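You operate a simulated robot arm through the tools that you are given. There is no shell and no other tool.

You are at the controls of a simulated two-armed robot. One attempt, no reset.

TASK
Swap the plug of outlet 55 for the blue nozzle: air off and released first, on again after.
Fine: hold the exhaust button till the gauge shows nought; the plug goes in the plugs rack.

The check looks at the end state, three seconds after you hand in, the way a careful person would. Anything else that was tipped, shoved, dropped, spilled or broken makes it a failure.

THE ROBOT
Two 7-joint arms with fingered hands on one trunk that stands fixed in place. Base frame: the origin is at the foot of the trunk, x ahead of it, y to its left, z up. Units: mm, degrees, N and s.
The left shoulder is at [36, 163, 1088], the right one opposite. Each reaches about 1215 mm from its shoulder. Payload 4 kg a hand.
Tool frame (each hand has its own): the origin (TCP) lies between the finger pads and is the grasp point; the fingertips stand 36 mm ahead of it; z points along the fingers, y is the line along which they close. The gripper opens to 124 mm; its body begins 42 mm behind the TCP. The gripper is a hand of 4 fingers: y runs from the thumb to the fingers, the wrist lies at [-15, -99, -189] in the tool frame, and closing takes about 1.5 s.
Orientation is that of the tool frame in the base frame, as a unit quaternion [w, x, y, z]. With the fingers straight down and the wrist toward the robot, the tool's x, y and z point along [0, 1, 0], [1, 0, 0] and [0, 0, -1] of the base frame.

THE INTERFACE
- The arms move only by the tool jog_arm. It takes "left_steps", "right_steps" or both (then of equal length, played together; a hand with none holds still); each is a list of rows, each a list of 3 entries, a list of its own where there are three numbers: the turn, a rotation vector about the base's x, y, z in degrees, then the shift along the base's x, y, z in mm, then the opening in per cent of the stroke, from 0 (shut) to 100 (fully open). In form: [[[ax, ay, az], [dx, dy, dz], gripper], ...]. A call has 1 to 20 rows; each row is the pose to reach, as a shift and turn from the pose commanded when the call began. A row lasts 0.2 s, in which the tool goes at most 50 mm and 8.6 degrees; a call with a longer step from one row to the next is refused whole, and so is a gripper value outside its range. Where a pose cannot be reached the arm comes as near as it can. A force on the tool above 40 N (or 10 N above the force at the start of the call, whichever is more), or a blocked arm, ends the call early, and 0.2 s more pass. Each finger travels about 45 mm/s and halts on what it meets, pressing with about 32 N; the grip force reading is that of the motor and also rises with nothing between the fingers. The clock runs only during rows and for 0.2 s after the last one: add rows that repeat a pose to give the fingers time. It gives the time, the measured TCP pose, the force on the tool (base axes), the opening and the grip force at its end, in the units of the frame above (readings bear some noise), with the torque about the TCP (base axes, N m) and any sound that the robot's microphone picked up.
- Cameras (640 x 400 px; columns grow to the right, rows downward): "scene" is now at [136, 29.4, 1347.4]; the picture's right is [0.32, -0.95, -0.04], its down [-0.25, -0.04, -0.97] and it looks along [0.92, 0.32, -0.25] (base axes); focal length 314 px, centre (320, 200). "left" rides on the left gripper at [-75, -86, -123] in its tool frame; the picture's right is [-0.70, -0.34, 0.63], its down [0.64, -0.68, 0.35] and it looks along [0.31, 0.65, 0.69] (tool axes); focal length 275 px, centre (320, 200). "right" rides on the right gripper at [75, -86, -123] in its tool frame; the picture's right is [-0.70, 0.34, -0.63], its down [-0.65, -0.68, 0.35] and it looks along [-0.32, 0.65, 0.69] (tool axes); focal length 275 px, centre (320, 200). There is no depth. A picture from a camera that has moved, and an enlarged one, comes with that camera's place and axes in the base frame and with its lens.
- camera(camera): a new picture of that camera. It takes no simulated time.
- move_column(by): moves the trunk up (or, below 0, down) by that many mm; the arms and the scene camera ride with it, the base frame stays. It gives what a move gives, with no picture.
- grasp_type(shape, hand): the hand has 4 fingers and takes this shape, open, in about a second: jaw (thumb against the fingers, like two jaws); tri (thumb and two fingers); tip (a fingertip pinch); poke (one finger out to press); point (the index stretched); flat (the hand flat); cup (the hand cupped); fist (a fist). The gripper value then closes the fingers along that shape, each until it touches; the sizes above hold for jaw. It gives what a move gives, with no picture.
- aim_head(pan, tilt): turns the head with the scene camera to pan (to the left, within 86 degrees either way) and tilt (down, from -29 to 69), counted from straight ahead of the robot (the tilt from the chest, where the trunk bows). It gives what a move gives.
- enlarge(camera, box): a new picture of the part [left, top, right, bottom] of that camera's present view, enlarged. It takes no simulated time.
- close_job(): hands the job in; it is judged then, once.

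Places have to be worked out from the pictures, the camera data and where the tool is seen. Open the grippers and draw the arms clear of the work before you hand the job in, unless the task says otherwise.

The tools are called after "Request:" as a command line: name --argument value ..., lists and objects as JSON in quotes. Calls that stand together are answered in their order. jog_arm: Moves the arms, as the interface text tells. Its arguments: {"type":"object","properties":{"left_steps":{"type":"array"},"right_steps":{"type":"array"}},"required":[]} The other tools are called the same way: move_column (by) moves the trunk up or down; grasp_type (shape, hand) gives the hand a shape; aim_head (pan, tilt) turns the head that bears the scene camera; camera (camera) takes a picture; enlarge (camera, box) takes an enlarged picture of a part of a camera's view; close_job () hands the job in.

At the start:

```text
t: 0.0
left_tool_pos: [745.4, 462.7, 1194.3]
left_orientation: [0.0, 0.706, 0.708, 0.001]
left_contact_force: [0.2, 0.3, 0.5]
left_wrist_torque: [0.02, 0.03, 0.03]
left_finger_gap: 123.8
left_grasp_force: 0.0
left_shape: jaw
right_tool_pos: [710.2, -136.6, 1159.3]
right_orientation: [0.001, 0.707, 0.707, 0.0]
right_contact_force: [-0.1, -0.4, 0.7]
right_wrist_torque: [0.0, 0.01, -0.01]
right_finger_gap: 123.7
right_grasp_force: 0.0
right_shape: jaw
trunk travel left (down, up): [-250.0, 228.0]
head pan, tilt (commanded): [18.7, 7.4]
```

scene: 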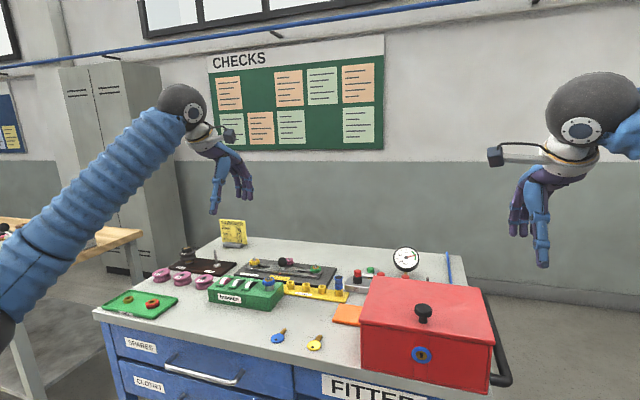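
right: 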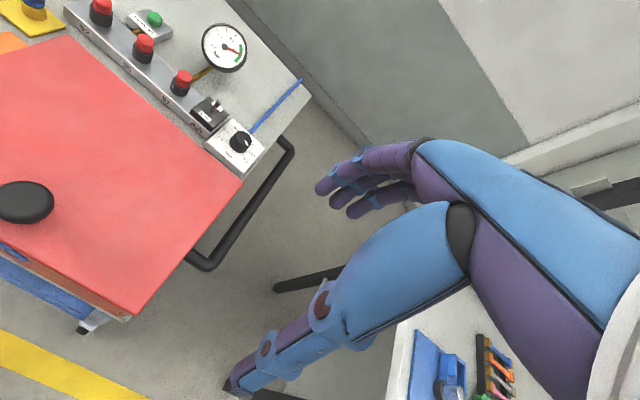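
left: 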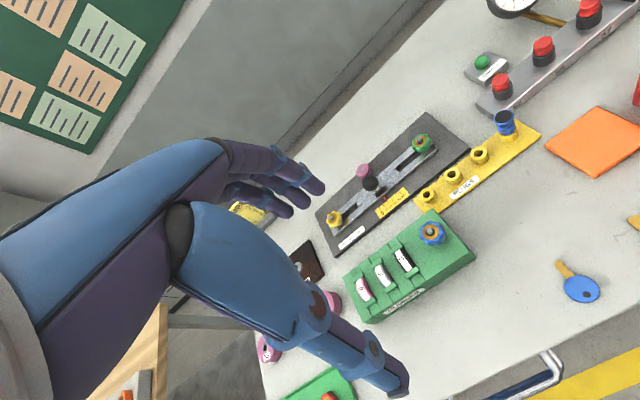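

I start by looking more closely at the bench: the manifold, the gauge, the racks and the labels. No motion yet.

Request:
enlarge --camera "scene" --box '[220, 230, 480, 390]'

Request:
enlarge --camera "right" --box '[0, 0, 320, 200]'

Request:
enlarge --camera "left" --box '[320, 0, 640, 200]'

Request:
enlarge --camera "left" --box '[300, 100, 560, 340]'

Request:
enlarge --camera "scene" --box '[100, 210, 360, 370]'

```text
2.46 times, centred on (350, 310) of scene
camera zoom: at [136.0, 29.4, 1347.4], right [0.32, -0.95, -0.04], down [-0.25, -0.04, -0.97], along [0.92, 0.32, -0.25], focal length 772 px, centre (246, -71)
```

zoom: 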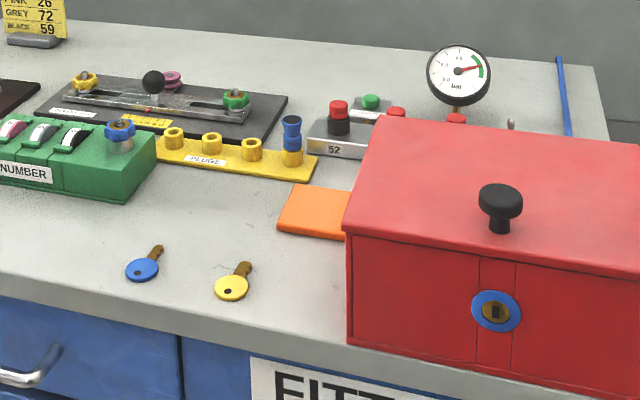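

```text
2.00 times, centred on (160, 100) of right
camera zoom: at [625.0, -62.8, 1281.6], right [0.34, -0.7, 0.63], down [-0.68, -0.65, -0.35], along [0.65, -0.32, -0.69], focal length 551 px, centre (640, 400)
```

zoom: 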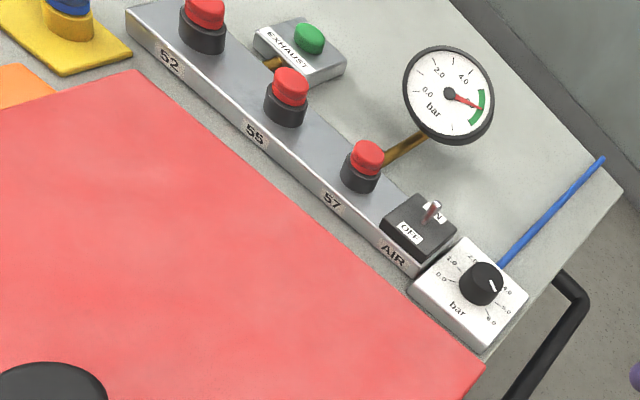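

```text
2.00 times, centred on (480, 100) of left
camera zoom: at [660.3, 386.8, 1316.3], right [-0.34, -0.7, -0.63], down [-0.68, 0.64, -0.35], along [0.65, 0.32, -0.69], focal length 551 px, centre (0, 400)
```

zoom: 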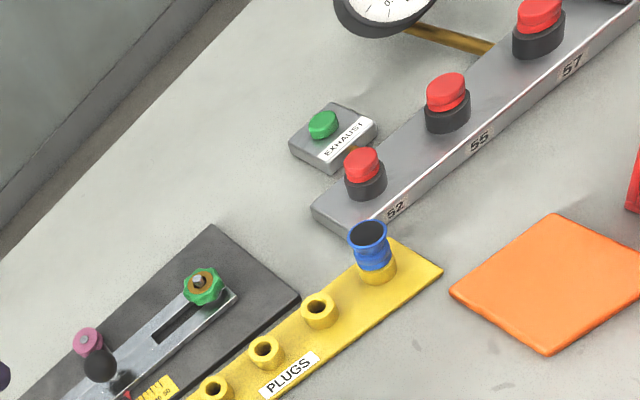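

```text
1.67 times, centred on (430, 220) of left
camera zoom: at [660.3, 386.8, 1316.3], right [-0.34, -0.7, -0.63], down [-0.68, 0.64, -0.35], along [0.65, 0.32, -0.69], focal length 459 px, centre (137, 167)
```

zoom: 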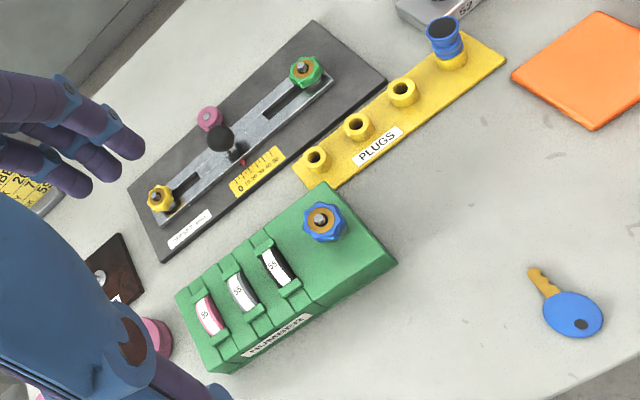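

```text
2.46 times, centred on (230, 290) of scene
camera zoom: at [136.0, 29.4, 1347.4], right [0.32, -0.95, -0.04], down [-0.25, -0.04, -0.97], along [0.92, 0.32, -0.25], focal length 772 px, centre (542, -22)
```

zoom: 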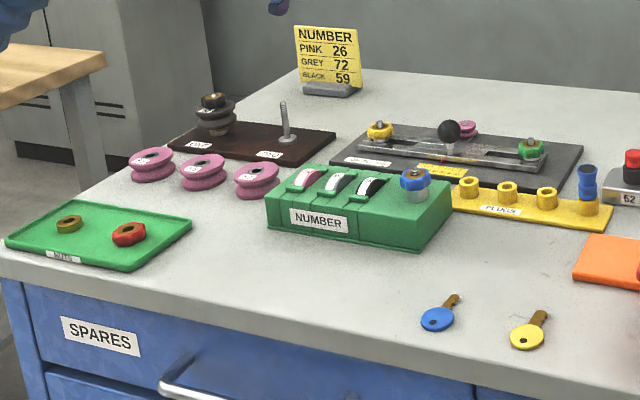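

The plug of outlet 55 comes out near (965, 142, 914), the AIR toggle near (990, 18), the exhaust button near (1047, 186, 884), and the blue nozzle in the rack near (905, 253, 920). I enlarge each of these to see how the parts are built.

Request:
enlarge --camera "right" --box '[60, 0, 140, 50]'

Request:
enlarge --camera "right" --box '[180, 80, 270, 170]'

Request:
enlarge --camera "left" --box '[480, 20, 580, 120]'

Request:
enlarge --camera "left" --box '[400, 90, 560, 200]'

Request:
enlarge --camera "scene" --box '[380, 235, 430, 285]'

Request:
enlarge --camera "scene" --box '[320, 255, 420, 310]'

```text
8.00 times, centred on (100, 25) of right
camera zoom: at [625.0, -62.8, 1281.6], right [0.34, -0.7, 0.63], down [-0.68, -0.65, -0.35], along [0.65, -0.32, -0.69], focal length 2202 px, centre (2080, 1600)
```

zoom: 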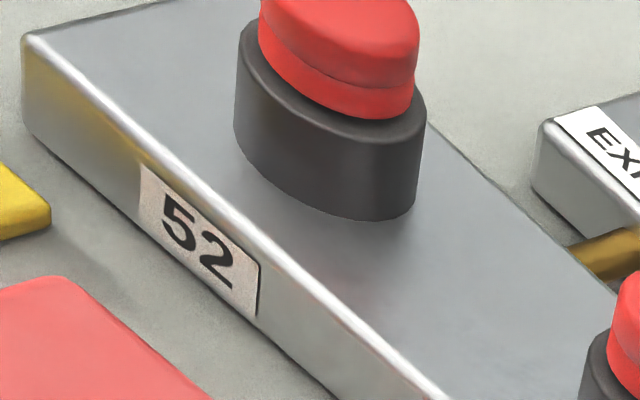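

```text
4.44 times, centred on (225, 125) of right
camera zoom: at [625.0, -62.8, 1281.6], right [0.34, -0.7, 0.63], down [-0.68, -0.65, -0.35], along [0.65, -0.32, -0.69], focal length 1224 px, centre (742, 533)
```

zoom: 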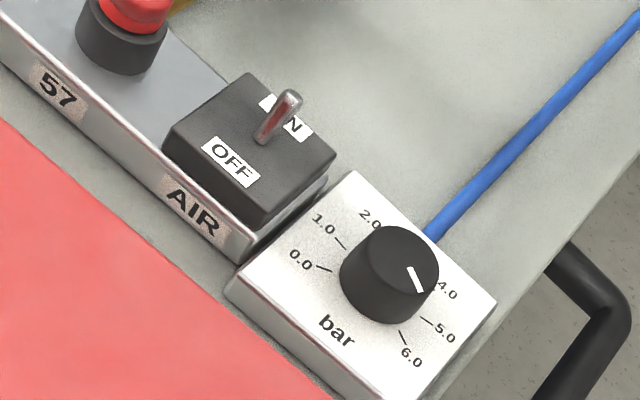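

```text
4.00 times, centred on (530, 70) of left
camera zoom: at [660.3, 386.8, 1316.3], right [-0.34, -0.7, -0.63], down [-0.68, 0.64, -0.35], along [0.65, 0.32, -0.69], focal length 1101 px, centre (-520, 720)
```

zoom: 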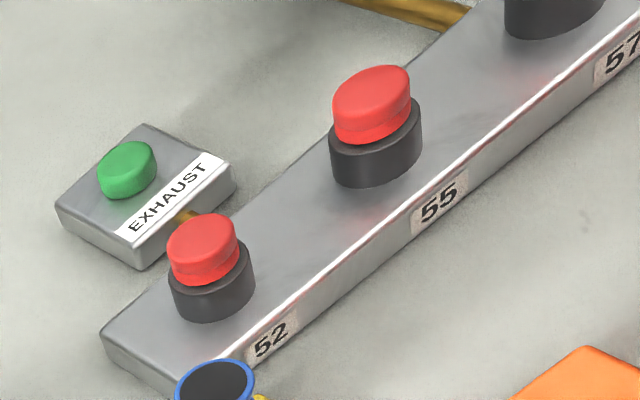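

```text
3.64 times, centred on (480, 145) of left
camera zoom: at [660.3, 386.8, 1316.3], right [-0.34, -0.7, -0.63], down [-0.68, 0.64, -0.35], along [0.65, 0.32, -0.69], focal length 1001 px, centre (-262, 400)
```

zoom: 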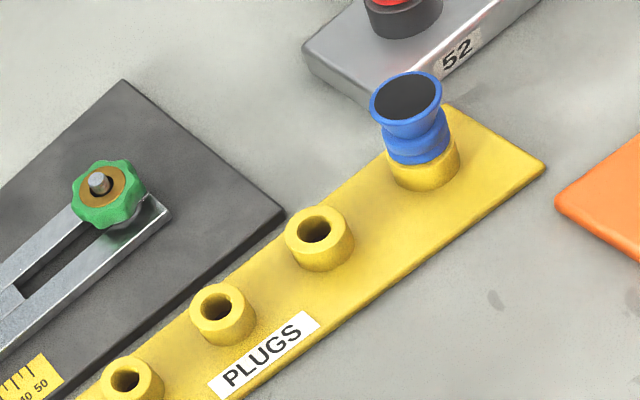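

```text
8.00 times, centred on (405, 260) of scene
camera zoom: at [136.0, 29.4, 1347.4], right [0.32, -0.95, -0.04], down [-0.25, -0.04, -0.97], along [0.92, 0.32, -0.25], focal length 2510 px, centre (-360, -280)
```

zoom: 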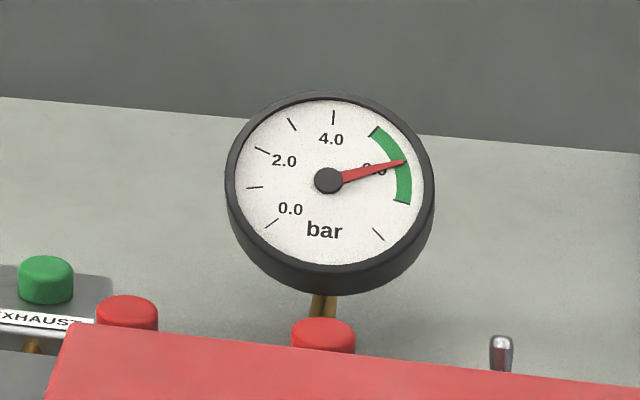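

```text
6.40 times, centred on (370, 282) of scene
camera zoom: at [136.0, 29.4, 1347.4], right [0.32, -0.95, -0.04], down [-0.25, -0.04, -0.97], along [0.92, 0.32, -0.25], focal length 2008 px, centre (0, -328)
```

zoom: 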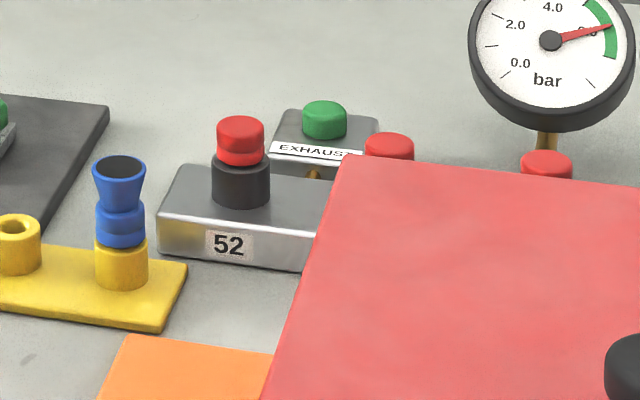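

The plug is a red cap of about 28 mm across, roughly 16 mm of it above the black collar, and the lever leans to the far side (ON). I set the right hand to poke and the left hand to tri in free space to see where the fingertips lie.

Request:
grasp_type --hand "right" --shape "poke"

Request:
grasp_type --hand "left" --shape "tri"

Request:
camera --camera "right"

Request:
camera --camera "left"

Request:
camera --camera "scene"

```text
t: 0.9
left_tool_pos: [745.4, 461.5, 1193.7]
left_orientation: [0.0, 0.707, 0.707, 0.0]
left_contact_force: [1.2, -0.4, -0.1]
left_wrist_torque: [0.03, 0.03, 0.02]
left_finger_gap: 123.7
left_grasp_force: 0.1
left_shape: jaw
right_tool_pos: [709.6, -137.3, 1159.1]
right_orientation: [0.0, 0.707, 0.707, -0.001]
right_contact_force: [-0.1, 0.8, -0.8]
right_wrist_torque: [0.0, 0.01, -0.01]
right_finger_gap: 0.0
right_grasp_force: 0.0
right_shape: poke
trunk travel left (down, up): [-250.0, 228.0]
head pan, tilt (commanded): [18.7, 7.4]
```

```text
t: 1.8
left_tool_pos: [746.0, 462.6, 1194.3]
left_orientation: [0.0, 0.707, 0.708, 0.0]
left_contact_force: [0.8, 0.2, 0.7]
left_wrist_torque: [-0.01, 0.02, 0.0]
left_finger_gap: 123.9
left_grasp_force: 0.1
left_shape: tri
right_tool_pos: [709.4, -137.4, 1157.5]
right_orientation: [0.0, 0.707, 0.707, 0.0]
right_contact_force: [-0.3, 0.5, 0.1]
right_wrist_torque: [0.01, 0.03, 0.01]
right_finger_gap: 0.0
right_grasp_force: 0.1
right_shape: poke
trunk travel left (down, up): [-250.0, 228.0]
head pan, tilt (commanded): [18.7, 7.4]
```

```text
taken
camera right: at [625.0, -62.7, 1281.6], right [0.34, -0.7, 0.63], down [-0.68, -0.65, -0.35], along [0.65, -0.32, -0.69], focal length 275 px, centre (320, 200)
```

right: 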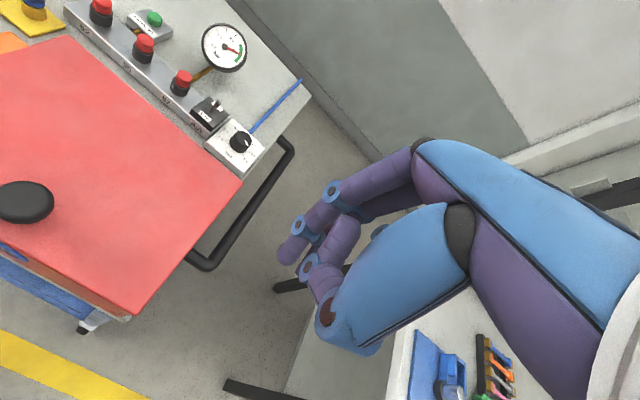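

```text
taken
camera left: at [660.3, 386.8, 1316.3], right [-0.34, -0.7, -0.63], down [-0.68, 0.64, -0.35], along [0.65, 0.32, -0.69], focal length 275 px, centre (320, 200)
```

left: 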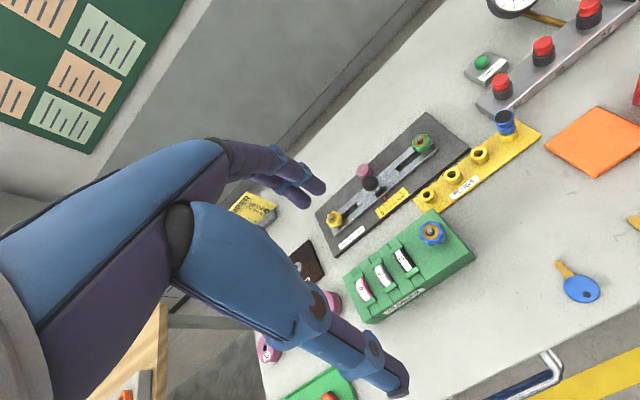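

```text
taken
camera scene: at [136.0, 29.5, 1347.4], right [0.32, -0.95, -0.04], down [-0.25, -0.04, -0.97], along [0.92, 0.32, -0.25], focal length 314 px, centre (320, 200)
```

scene: 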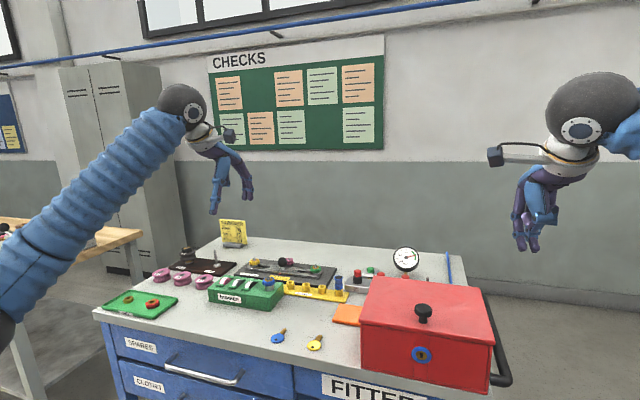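

I zoom in on the poking finger in both views to work out where its tip lies relative to the tool frame.

Request:
enlarge --camera "scene" --box '[480, 150, 600, 270]'

Request:
enlarge --camera "right" --box '[240, 160, 400, 360]'

Request:
enlarge --camera "scene" --box '[180, 120, 280, 220]'

Request:
enlarge --camera "left" --box '[200, 130, 440, 400]'

```text
3.33 times, centred on (540, 210) of scene
camera zoom: at [136.0, 29.5, 1347.4], right [0.32, -0.95, -0.04], down [-0.25, -0.04, -0.97], along [0.92, 0.32, -0.25], focal length 1046 px, centre (-413, 167)
```

zoom: 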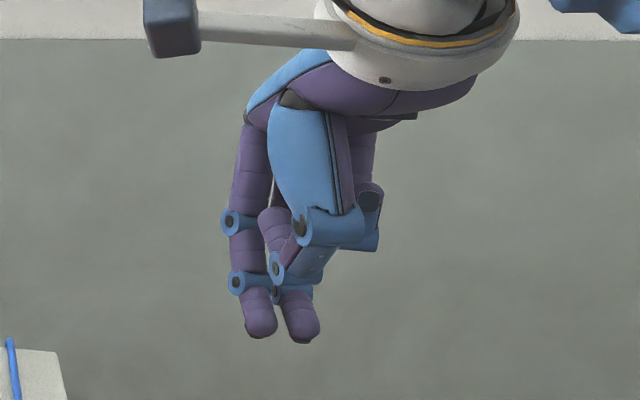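

```text
2.00 times, centred on (320, 260) of right
camera zoom: at [625.0, -62.7, 1281.6], right [0.34, -0.7, 0.63], down [-0.68, -0.65, -0.35], along [0.65, -0.32, -0.69], focal length 551 px, centre (320, 80)
```

zoom: 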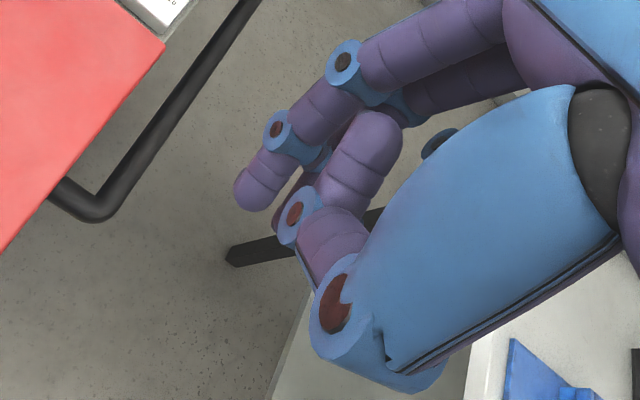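

```text
4.00 times, centred on (230, 170) of scene
camera zoom: at [136.0, 29.5, 1347.4], right [0.32, -0.95, -0.04], down [-0.25, -0.04, -0.97], along [0.92, 0.32, -0.25], focal length 1255 px, centre (680, 320)
```

zoom: 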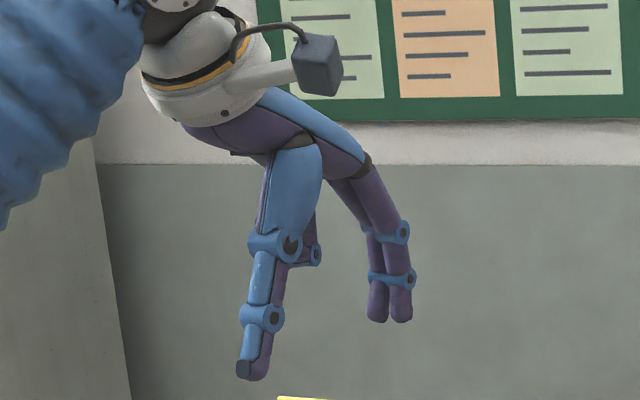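

```text
1.48 times, centred on (320, 265) of left
camera zoom: at [660.3, 386.8, 1316.3], right [-0.34, -0.7, -0.63], down [-0.68, 0.64, -0.35], along [0.65, 0.32, -0.69], focal length 408 px, centre (320, 104)
```

zoom: 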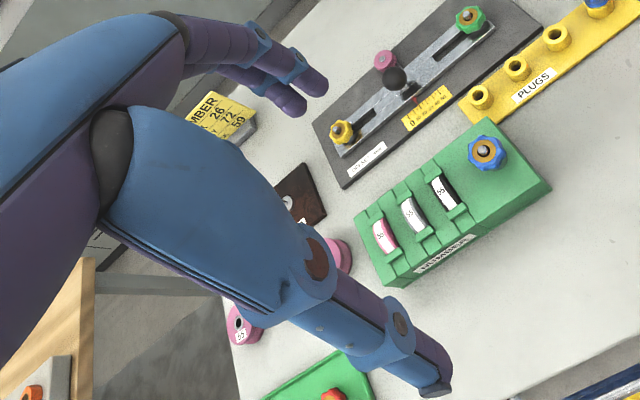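

In poke two fingertips seem to hang close together. I check the point shape on the right hand for comparison.

Request:
grasp_type --hand "right" --shape "point"

Request:
enlarge --camera "scene" --box '[480, 150, 600, 270]'

Request:
enlarge --camera "right" --box '[240, 160, 400, 360]'

```text
t: 2.7
left_tool_pos: [744.9, 462.3, 1194.4]
left_orientation: [0.0, 0.706, 0.708, -0.001]
left_contact_force: [-0.2, 0.7, -0.2]
left_wrist_torque: [-0.04, 0.03, -0.04]
left_finger_gap: 123.6
left_grasp_force: 0.0
left_shape: tri
right_tool_pos: [709.9, -137.6, 1157.3]
right_orientation: [0.0, 0.707, 0.707, 0.0]
right_contact_force: [-0.3, 0.3, -0.2]
right_wrist_torque: [-0.05, 0.01, 0.01]
right_finger_gap: 116.2
right_grasp_force: 0.1
right_shape: point
trunk travel left (down, up): [-250.0, 228.0]
head pan, tilt (commanded): [18.7, 7.4]
```

```text
3.33 times, centred on (540, 210) of scene
camera zoom: at [136.0, 29.4, 1347.4], right [0.32, -0.95, -0.04], down [-0.25, -0.04, -0.97], along [0.92, 0.32, -0.25], focal length 1046 px, centre (-413, 167)
```

zoom: 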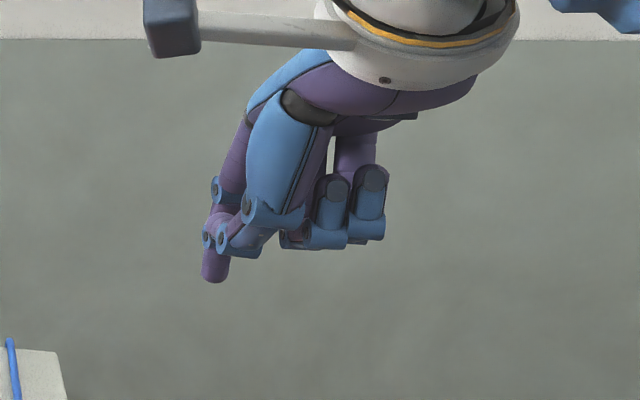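

```text
2.00 times, centred on (320, 260) of right
camera zoom: at [625.0, -62.8, 1281.6], right [0.34, -0.7, 0.63], down [-0.68, -0.65, -0.35], along [0.65, -0.32, -0.69], focal length 551 px, centre (320, 80)
```

zoom: 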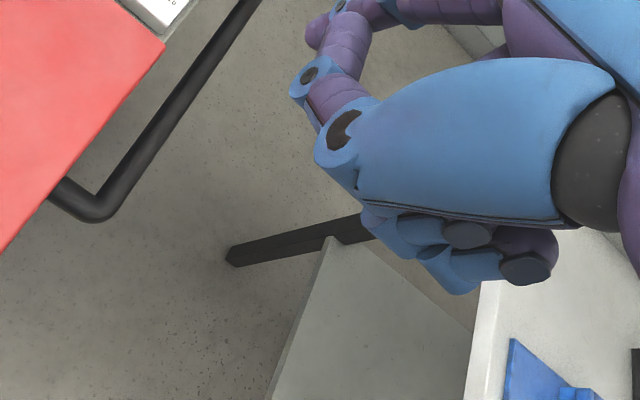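

Request:
camera --camera "right"

Request:
enlarge --camera "right" --box '[280, 100, 480, 260]'

```text
taken
camera right: at [625.0, -62.8, 1281.6], right [0.34, -0.7, 0.63], down [-0.68, -0.65, -0.35], along [0.65, -0.32, -0.69], focal length 275 px, centre (320, 200)
```

right: 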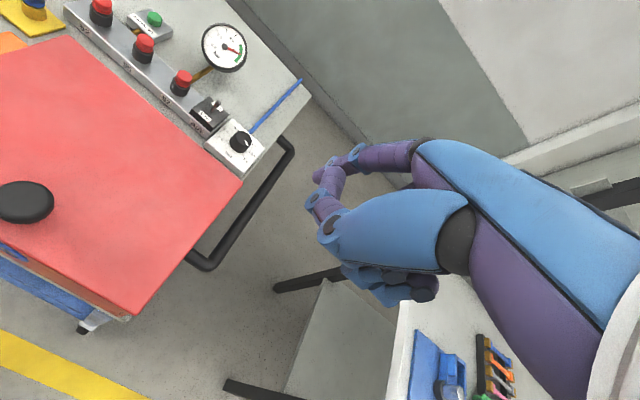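

```text
2.50 times, centred on (380, 180) of right
camera zoom: at [625.0, -62.8, 1281.6], right [0.34, -0.7, 0.63], down [-0.68, -0.65, -0.35], along [0.65, -0.32, -0.69], focal length 688 px, centre (170, 250)
```

zoom: 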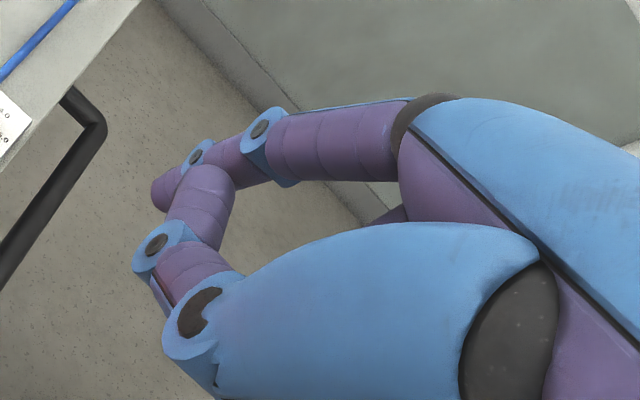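

The point shape puts one fingertip alone well out in front (about 105 mm forward and 50 mm below the TCP), which looks handy for the lever and the button. I raise the trunk 150 mm so that the forearms stay above the red box and the camera looks over it.

Request:
move_column --by 150

Request:
aim_head --pan 8 --tilt 24

Request:
camera --camera "scene"

```text
t: 4.5
left_tool_pos: [746.4, 462.2, 1341.9]
left_orientation: [-0.001, 0.707, 0.707, -0.001]
left_contact_force: [0.9, -0.1, 0.1]
left_wrist_torque: [-0.01, -0.01, 0.0]
left_finger_gap: 123.7
left_grasp_force: 0.1
left_shape: tri
right_tool_pos: [710.1, -137.1, 1307.4]
right_orientation: [-0.001, 0.707, 0.707, 0.0]
right_contact_force: [-0.5, 0.4, 0.0]
right_wrist_torque: [-0.01, -0.03, -0.01]
right_finger_gap: 116.3
right_grasp_force: 0.0
right_shape: point
trunk travel left (down, up): [-400.0, 78.0]
head pan, tilt (commanded): [18.7, 7.4]
```

```text
t: 5.2
left_tool_pos: [745.1, 461.3, 1343.9]
left_orientation: [-0.001, 0.707, 0.708, 0.0]
left_contact_force: [0.3, 0.1, 0.7]
left_wrist_torque: [-0.03, -0.03, 0.02]
left_finger_gap: 123.8
left_grasp_force: 0.0
left_shape: tri
right_tool_pos: [709.7, -137.4, 1308.2]
right_orientation: [0.0, 0.707, 0.707, 0.0]
right_contact_force: [0.0, 0.7, 0.2]
right_wrist_torque: [0.01, 0.02, 0.06]
right_finger_gap: 116.1
right_grasp_force: 0.1
right_shape: point
trunk travel left (down, up): [-400.0, 78.0]
head pan, tilt (commanded): [8.0, 24.0]
```

```text
taken
camera scene: at [87.6, 12.6, 1485.9], right [0.14, -0.99, 0.0], down [-0.42, -0.06, -0.91], along [0.9, 0.13, -0.42], focal length 314 px, centre (320, 200)
```

scene: 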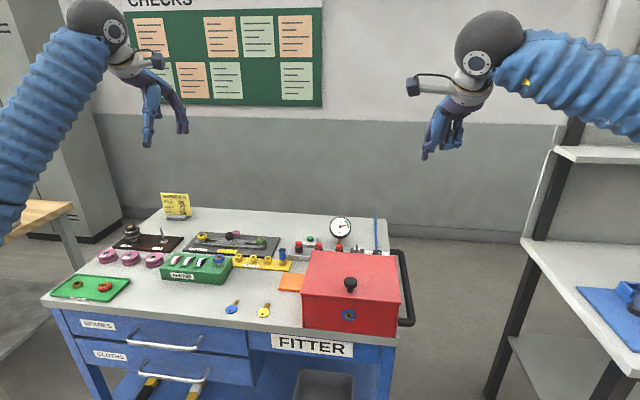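

Request:
enlarge --camera "scene" --box '[270, 205, 400, 285]'

Request:
enlarge --camera "scene" --box '[220, 215, 340, 300]'

Request:
camera --camera "right"

Request:
camera --camera "left"

```text
4.92 times, centred on (335, 245) of scene
camera zoom: at [87.6, 12.6, 1485.9], right [0.14, -0.99, 0.0], down [-0.42, -0.06, -0.91], along [0.9, 0.13, -0.42], focal length 1545 px, centre (246, -22)
```

zoom: 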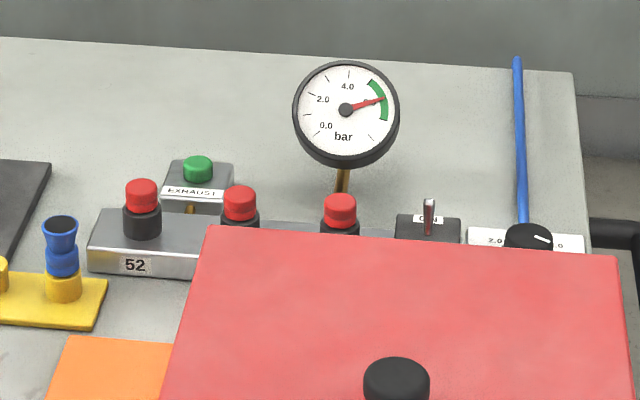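

```text
4.71 times, centred on (280, 258) of scene
camera zoom: at [87.6, 12.6, 1485.9], right [0.14, -0.99, 0.0], down [-0.42, -0.06, -0.91], along [0.9, 0.13, -0.42], focal length 1477 px, centre (508, -71)
```

zoom: 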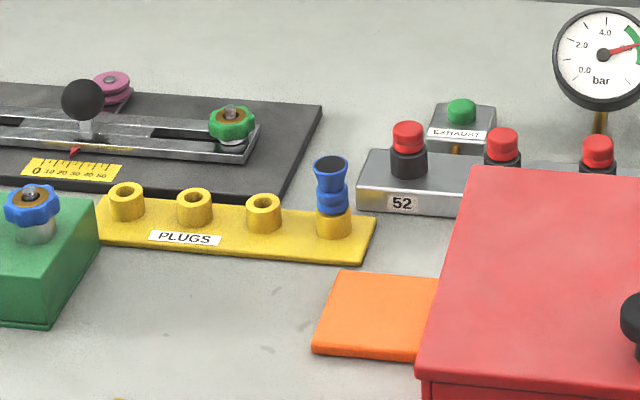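

```text
taken
camera right: at [624.8, -62.7, 1431.7], right [0.34, -0.7, 0.63], down [-0.68, -0.65, -0.35], along [0.65, -0.32, -0.69], focal length 275 px, centre (320, 200)
```

right: 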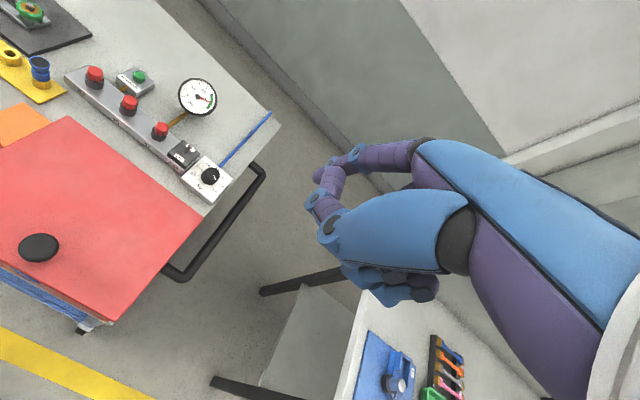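

```text
taken
camera left: at [660.1, 386.8, 1466.4], right [-0.34, -0.7, -0.63], down [-0.68, 0.64, -0.35], along [0.65, 0.32, -0.69], focal length 275 px, centre (320, 200)
```

left: 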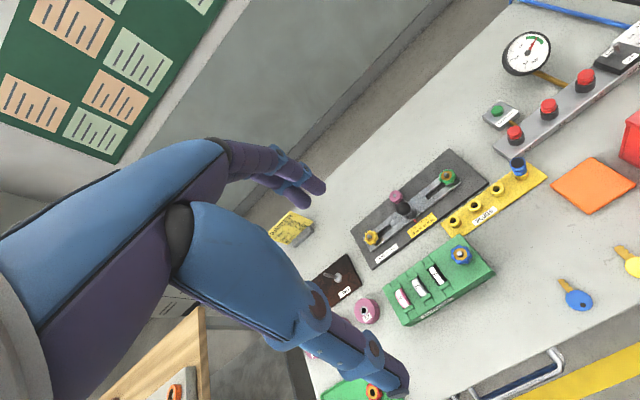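

The new view confirms the layout: 55's cap at (966, 140, 914), lever tip about (976, 13, 914), exhaust button about (1050, 185, 884), and empty rack posts at x 905, y 298/348/398, z about 887. I bring the right hand, tilted 30°, to a hover above the AIR lever and look again.

Request:
jog_arm --right_steps '[[[0, 3, 0], [23.6, 14.2, -20], 100], [[0, 6, 0], [47.2, 28.4, -40], 100], [[0, 9, 0], [70.8, 42.6, -60], 100], [[0, 12, 0], [94.4, 56.8, -80], 100], [[0, 15, 0], [118, 71, -100], 100], [[0, 18, 0], [141.6, 85.2, -120], 100], [[0, 21, 0], [165.2, 99.4, -140], 100], [[0, 24, 0], [188.8, 113.6, -160], 100], [[0, 27, 0], [212.4, 127.8, -180], 100], [[0, 30, 0], [236, 142, -200], 100], [[0, 30, 0], [236, 142, -200], 100]]'

Request:
camera --camera "right"

Request:
camera --camera "scene"

Request:
camera --camera "left"

```text
t: 7.6
left_tool_pos: [745.3, 460.2, 1344.4]
left_orientation: [0.0, 0.706, 0.708, 0.0]
left_contact_force: [1.1, -0.2, 0.0]
left_wrist_torque: [0.03, -0.03, 0.03]
left_finger_gap: 123.6
left_grasp_force: 0.0
left_shape: tri
right_tool_pos: [946.7, 3.3, 1109.9]
right_orientation: [-0.184, 0.683, 0.683, -0.182]
right_contact_force: [-0.4, -0.1, 0.4]
right_wrist_torque: [0.03, 0.0, 0.01]
right_finger_gap: 116.3
right_grasp_force: 0.0
right_shape: point
trunk travel left (down, up): [-400.0, 78.0]
head pan, tilt (commanded): [8.0, 24.0]
```

```text
taken
camera right: at [934.2, 76.9, 1260.2], right [0.61, -0.7, 0.38], down [-0.76, -0.65, 0.04], along [0.22, -0.31, -0.92], focal length 275 px, centre (320, 200)
```

right: 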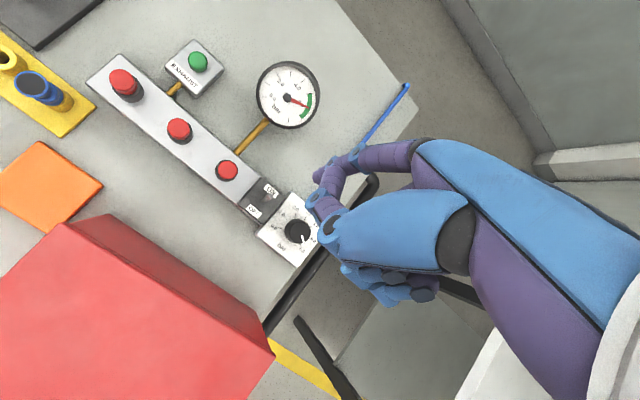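

```text
taken
camera scene: at [87.2, 11.0, 1485.9], right [0.14, -0.99, 0.0], down [-0.42, -0.06, -0.91], along [0.9, 0.13, -0.42], focal length 314 px, centre (320, 200)
```

scene: 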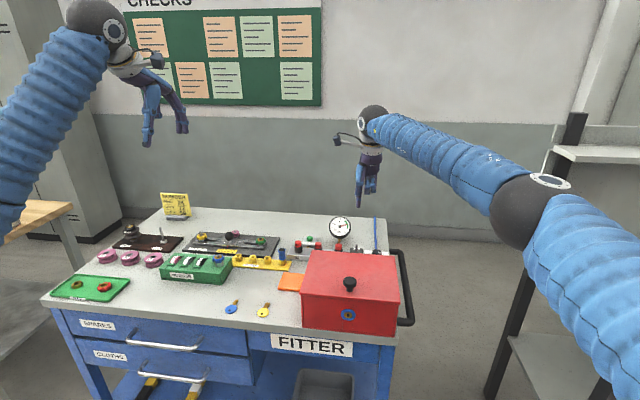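

```text
taken
camera left: at [659.7, 385.2, 1467.2], right [-0.34, -0.7, -0.63], down [-0.68, 0.64, -0.35], along [0.65, 0.32, -0.69], focal length 275 px, centre (320, 200)
```

left: 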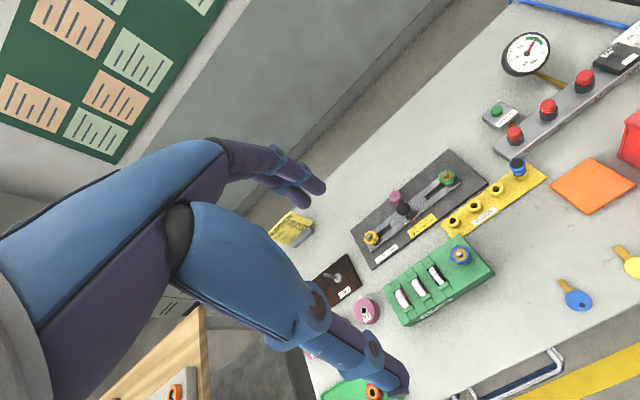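

The right arm is well clear of everything. I zoom on the fingertip and the lever in both views to pin the finger's tip against the lever.

Request:
enlarge --camera "scene" --box '[310, 150, 420, 260]'

Request:
enlarge --camera "right" --box '[210, 140, 370, 260]'

```text
3.64 times, centred on (365, 205) of scene
camera zoom: at [87.2, 11.0, 1485.9], right [0.14, -0.99, 0.0], down [-0.42, -0.06, -0.91], along [0.9, 0.13, -0.42], focal length 1141 px, centre (156, 182)
```

zoom: 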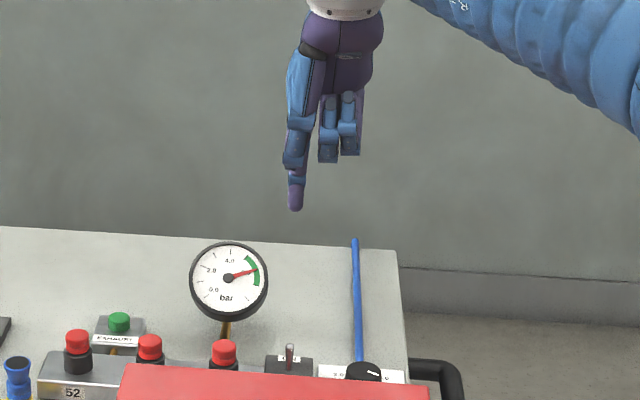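

```text
3.33 times, centred on (290, 200) of right
camera zoom: at [934.2, 76.9, 1260.2], right [0.61, -0.7, 0.38], down [-0.76, -0.65, 0.04], along [0.22, -0.31, -0.92], focal length 918 px, centre (420, 200)
```

zoom: 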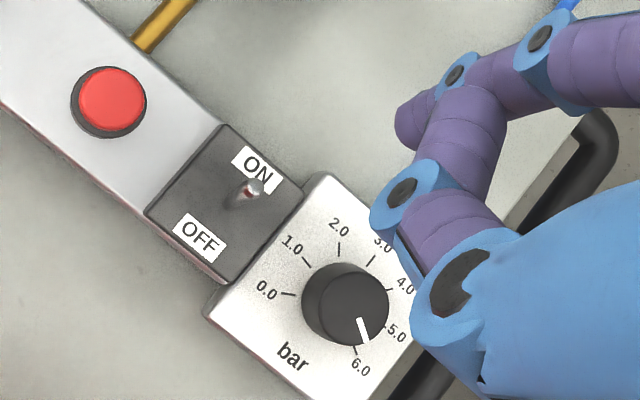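

The lever tip checks out at (976, 15, 914), the block top at about z 900, and the fingertip at about (1001, 17, 1040). I lower the hand straight down by 95 mm behind the lever and check again.

Request:
jog_arm --right_steps '[[[0, 0, 0], [2, 0, -24], 100], [[0, 0, 0], [4, 0, -48], 100], [[0, 0, 0], [4, 0, -72], 100], [[0, 0, 0], [4, 0, -95], 100], [[0, 0, 0], [4, 0, -95], 100]]'

Request:
enlarge --camera "right" --box '[210, 140, 370, 260]'

Request:
enlarge --camera "scene" --box '[310, 180, 410, 260]'

Request:
enlarge --camera "left" --box '[480, 0, 640, 140]'

```text
t: 8.8
left_tool_pos: [744.5, 462.5, 1344.4]
left_orientation: [0.0, 0.706, 0.708, -0.001]
left_contact_force: [-0.3, 0.7, 0.2]
left_wrist_torque: [0.01, -0.01, 0.0]
left_finger_gap: 123.6
left_grasp_force: 0.1
left_shape: tri
right_tool_pos: [949.5, 4.8, 1012.6]
right_orientation: [-0.183, 0.683, 0.683, -0.183]
right_contact_force: [-0.2, -0.2, 0.6]
right_wrist_torque: [0.01, 0.0, 0.01]
right_finger_gap: 116.0
right_grasp_force: 0.1
right_shape: point
trunk travel left (down, up): [-400.0, 78.0]
head pan, tilt (commanded): [8.0, 24.0]
```

```text
3.33 times, centred on (290, 200) of right
camera zoom: at [937.5, 79.1, 1162.4], right [0.61, -0.7, 0.38], down [-0.76, -0.65, 0.04], along [0.22, -0.32, -0.92], focal length 918 px, centre (420, 200)
```

zoom: 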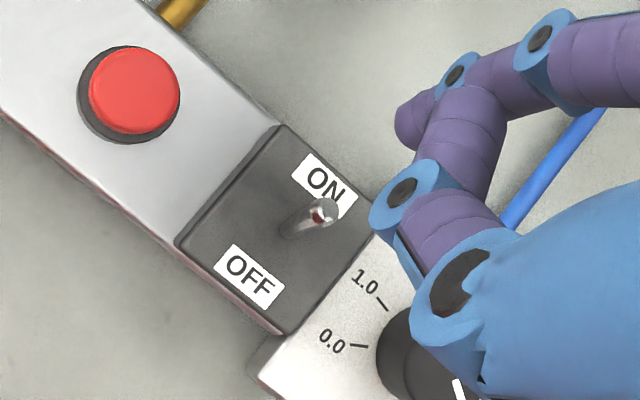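

```text
5.00 times, centred on (360, 220) of scene
camera zoom: at [87.5, 13.0, 1485.9], right [0.14, -0.99, 0.0], down [-0.42, -0.06, -0.91], along [0.9, 0.13, -0.42], focal length 1569 px, centre (120, 100)
```

zoom: 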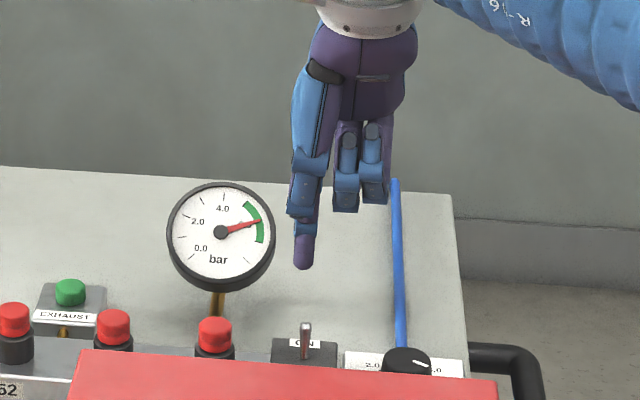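

```text
2.86 times, centred on (560, 70) of left
camera zoom: at [660.0, 387.2, 1466.5], right [-0.34, -0.7, -0.63], down [-0.68, 0.64, -0.35], along [0.65, 0.32, -0.69], focal length 786 px, centre (-366, 571)
```

zoom: 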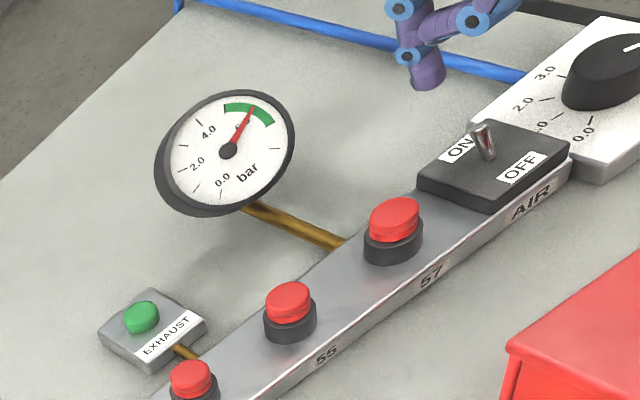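

The left camera puts the fingertip at about (1004, 16, 937 at its lowest), squarely behind the lever. I lower it 30 mm more, then sweep it toward the robot to throw the lever to OFF.

Request:
jog_arm --right_steps '[[[0, 0, 0], [0, 0, -10], 100], [[0, 0, 0], [0, 0, -20], 100], [[0, 0, 0], [0, 0, -29], 100], [[0, 0, 0], [0, 0, -29], 100]]'

Request:
enlarge --camera "left" --box '[540, 0, 640, 80]'

Request:
enlarge --camera "scene" --box '[340, 210, 400, 260]'

Request:
enlarge --camera "right" --box '[250, 140, 370, 230]'

```text
t: 9.8
left_tool_pos: [745.6, 461.0, 1343.8]
left_orientation: [0.0, 0.707, 0.708, 0.001]
left_contact_force: [-0.2, -0.4, -0.5]
left_wrist_torque: [-0.01, 0.0, 0.01]
left_finger_gap: 123.7
left_grasp_force: 0.0
left_shape: tri
right_tool_pos: [950.6, 4.2, 983.9]
right_orientation: [-0.183, 0.683, 0.683, -0.182]
right_contact_force: [0.4, -0.4, 0.0]
right_wrist_torque: [0.04, 0.0, -0.03]
right_finger_gap: 116.1
right_grasp_force: 0.0
right_shape: point
trunk travel left (down, up): [-400.0, 78.0]
head pan, tilt (commanded): [8.0, 24.0]
```

```text
5.00 times, centred on (590, 40) of left
camera zoom: at [660.2, 387.1, 1466.4], right [-0.34, -0.7, -0.63], down [-0.68, 0.64, -0.35], along [0.65, 0.32, -0.69], focal length 1376 px, centre (-1030, 1000)
```

zoom: 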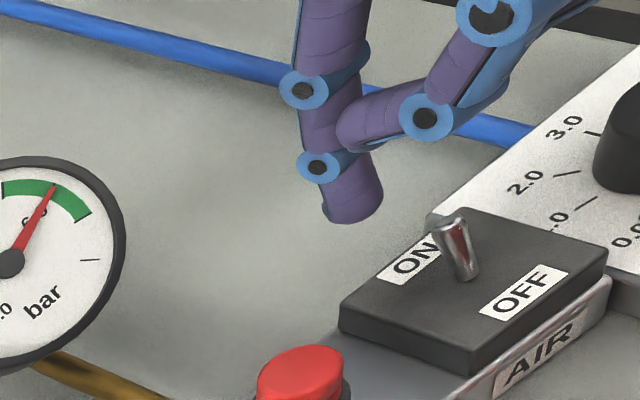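

```text
8.00 times, centred on (370, 235) of scene
camera zoom: at [87.7, 12.9, 1485.8], right [0.14, -0.99, 0.0], down [-0.42, -0.06, -0.91], along [0.9, 0.13, -0.42], focal length 2510 px, centre (-80, -80)
```

zoom: 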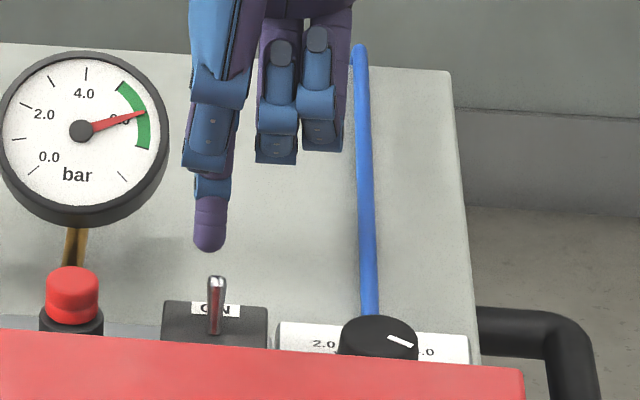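

```text
4.44 times, centred on (310, 185) of right
camera zoom: at [937.7, 79.4, 1132.7], right [0.61, -0.7, 0.38], down [-0.76, -0.65, 0.04], along [0.22, -0.32, -0.92], focal length 1224 px, centre (364, 267)
```

zoom: 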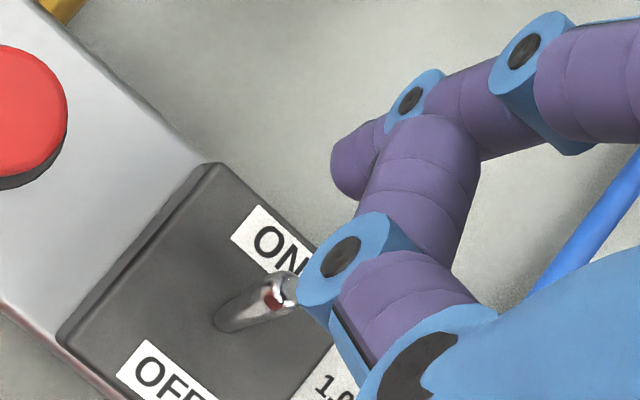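

The fingertip's low point is at about z 910 and the lever's tip at 917, so I go 5 mm lower for a good hold and sweep 40 mm toward the robot slowly.

Request:
jog_arm --right_steps '[[[0, 0, 0], [-4, -1, -5], 100], [[0, 0, 0], [-10, -1, -5], 100], [[0, 0, 0], [-16, -1, -5], 100], [[0, 0, 0], [-22, -1, -5], 100], [[0, 0, 0], [-27, -1, -5], 100], [[0, 0, 0], [-32, -1, -5], 100], [[0, 0, 0], [-36, -1, -5], 100], [[0, 0, 0], [-40, -1, -5], 100]]'

Request:
enlarge --camera "left" --box '[540, 0, 640, 80]'

Request:
enlarge --camera "scene" --box '[310, 210, 400, 270]'

```text
t: 11.6
left_tool_pos: [745.7, 462.2, 1343.7]
left_orientation: [0.0, 0.707, 0.707, 0.0]
left_contact_force: [0.2, -0.4, -0.3]
left_wrist_torque: [0.0, -0.03, -0.02]
left_finger_gap: 123.4
left_grasp_force: 0.1
left_shape: tri
right_tool_pos: [909.6, 4.2, 978.9]
right_orientation: [-0.182, 0.683, 0.683, -0.182]
right_contact_force: [2.7, 0.0, 0.8]
right_wrist_torque: [-0.02, -0.19, -0.02]
right_finger_gap: 0.0
right_grasp_force: 0.2
right_shape: point
trunk travel left (down, up): [-400.0, 78.0]
head pan, tilt (commanded): [8.0, 24.0]
```

```text
5.00 times, centred on (590, 40) of left
camera zoom: at [660.4, 386.9, 1466.3], right [-0.34, -0.7, -0.63], down [-0.68, 0.64, -0.35], along [0.65, 0.32, -0.69], focal length 1376 px, centre (-1030, 1000)
```

zoom: 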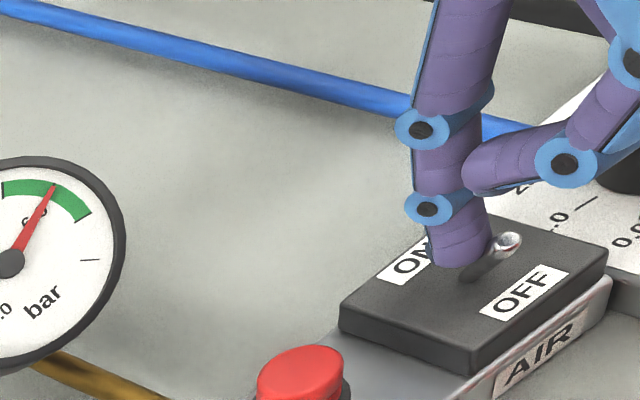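

```text
6.67 times, centred on (355, 240) of scene
camera zoom: at [88.0, 12.7, 1485.8], right [0.14, -0.99, 0.0], down [-0.42, -0.06, -0.91], along [0.9, 0.13, -0.42], focal length 2092 px, centre (87, -67)
```

zoom: 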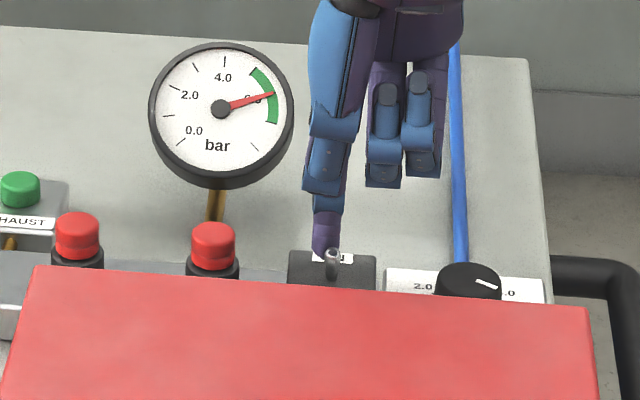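

The lever has gone over toward OFF. I press a few millimetres further to make sure it is at its stop, then lift straight up and away.

Request:
jog_arm --right_steps '[[[0, 0, 0], [-3, 0, 0], 100], [[0, 0, 0], [-6, 0, 0], 100], [[0, 0, 0], [-8, 0, 0], 100]]'

Request:
enlarge --camera "left" --box '[540, 0, 640, 80]'

```text
t: 12.4
left_tool_pos: [745.3, 461.4, 1344.3]
left_orientation: [0.0, 0.706, 0.708, 0.0]
left_contact_force: [1.7, -0.3, -0.6]
left_wrist_torque: [0.0, -0.05, 0.0]
left_finger_gap: 124.1
left_grasp_force: 0.1
left_shape: tri
right_tool_pos: [902.3, 2.9, 978.6]
right_orientation: [-0.183, 0.683, 0.683, -0.183]
right_contact_force: [6.1, 0.6, 1.3]
right_wrist_torque: [0.07, -0.48, -0.07]
right_finger_gap: 0.1
right_grasp_force: 0.1
right_shape: point
trunk travel left (down, up): [-400.0, 78.0]
head pan, tilt (commanded): [8.0, 24.0]
```

```text
5.00 times, centred on (590, 40) of left
camera zoom: at [660.7, 387.0, 1466.2], right [-0.34, -0.7, -0.63], down [-0.68, 0.64, -0.35], along [0.65, 0.32, -0.69], focal length 1376 px, centre (-1030, 1000)
```

zoom: 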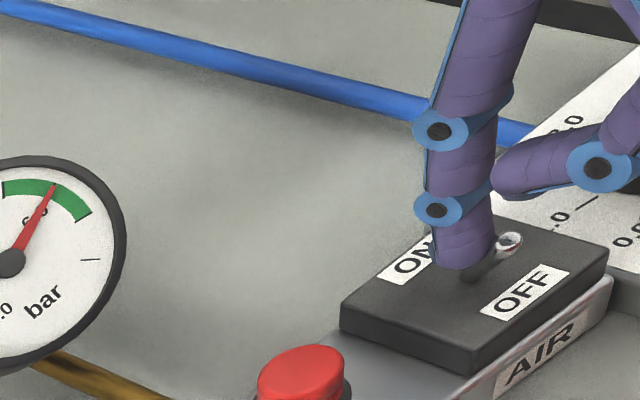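

The lever did not move any further and the force only rose to 6 N, so it is at the OFF stop. I ease the finger off the lever, lift it straight up, and check the lever and gauge.

Request:
jog_arm --right_steps '[[[0, 0, 0], [8, 0, 0], 100], [[0, 0, 0], [22, 0, 0], 100], [[0, 0, 0], [30, 0, 15], 100], [[0, 0, 0], [30, 0, 50], 100], [[0, 0, 0], [30, -20, 90], 100], [[0, 0, 0], [30, -50, 130], 100], [[0, 0, 0], [30, -80, 165], 100], [[0, 0, 0], [30, -80, 165], 100]]'

Request:
camera --camera "right"

Request:
enlarge --camera "scene" --box '[270, 205, 400, 285]'

Request:
enlarge --camera "left" --box '[480, 0, 640, 140]'

```text
t: 14.2
left_tool_pos: [745.3, 463.3, 1342.4]
left_orientation: [0.0, 0.707, 0.707, -0.002]
left_contact_force: [-0.2, -0.6, -0.1]
left_wrist_torque: [0.0, -0.01, 0.02]
left_finger_gap: 123.9
left_grasp_force: 0.0
left_shape: tri
right_tool_pos: [932.0, -74.8, 1144.0]
right_orientation: [-0.184, 0.683, 0.683, -0.183]
right_contact_force: [0.7, 0.1, -0.2]
right_wrist_torque: [-0.01, 0.01, 0.0]
right_finger_gap: 0.2
right_grasp_force: 0.0
right_shape: point
trunk travel left (down, up): [-400.0, 78.0]
head pan, tilt (commanded): [8.0, 24.0]
```

```text
taken
camera right: at [919.9, -0.2, 1294.5], right [0.61, -0.7, 0.38], down [-0.76, -0.65, 0.04], along [0.22, -0.32, -0.92], focal length 275 px, centre (320, 200)
```

right: 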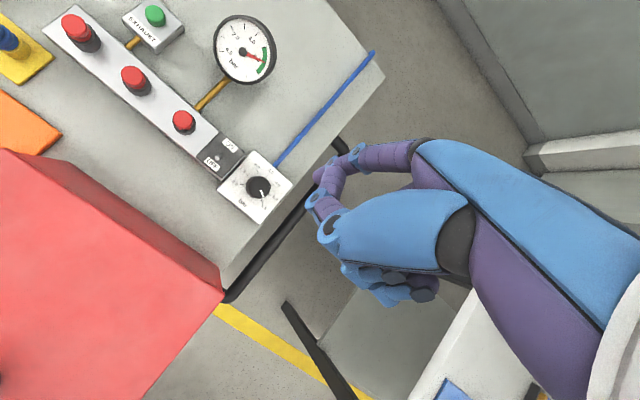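

```text
4.92 times, centred on (335, 245) of scene
camera zoom: at [88.6, 13.5, 1485.6], right [0.14, -0.99, 0.0], down [-0.42, -0.06, -0.91], along [0.9, 0.13, -0.42], focal length 1545 px, centre (246, -22)
```

zoom: 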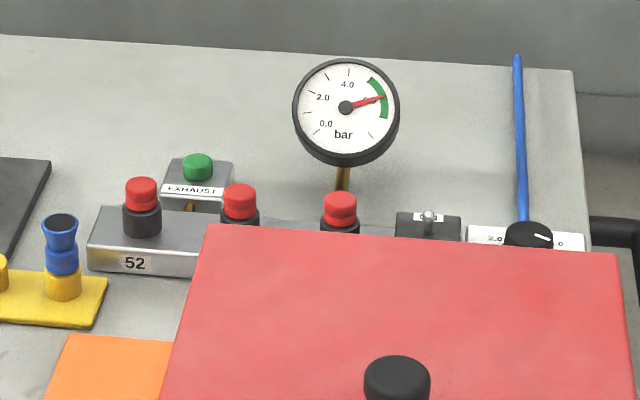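

```text
2.86 times, centred on (560, 70) of left
camera zoom: at [661.1, 387.7, 1465.6], right [-0.34, -0.7, -0.63], down [-0.68, 0.64, -0.35], along [0.65, 0.32, -0.69], focal length 786 px, centre (-366, 571)
```

zoom: 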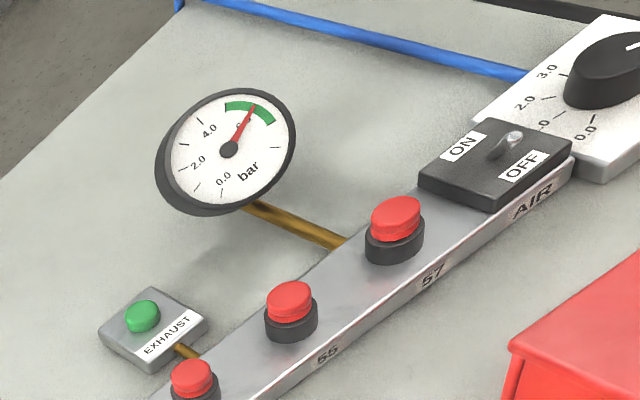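

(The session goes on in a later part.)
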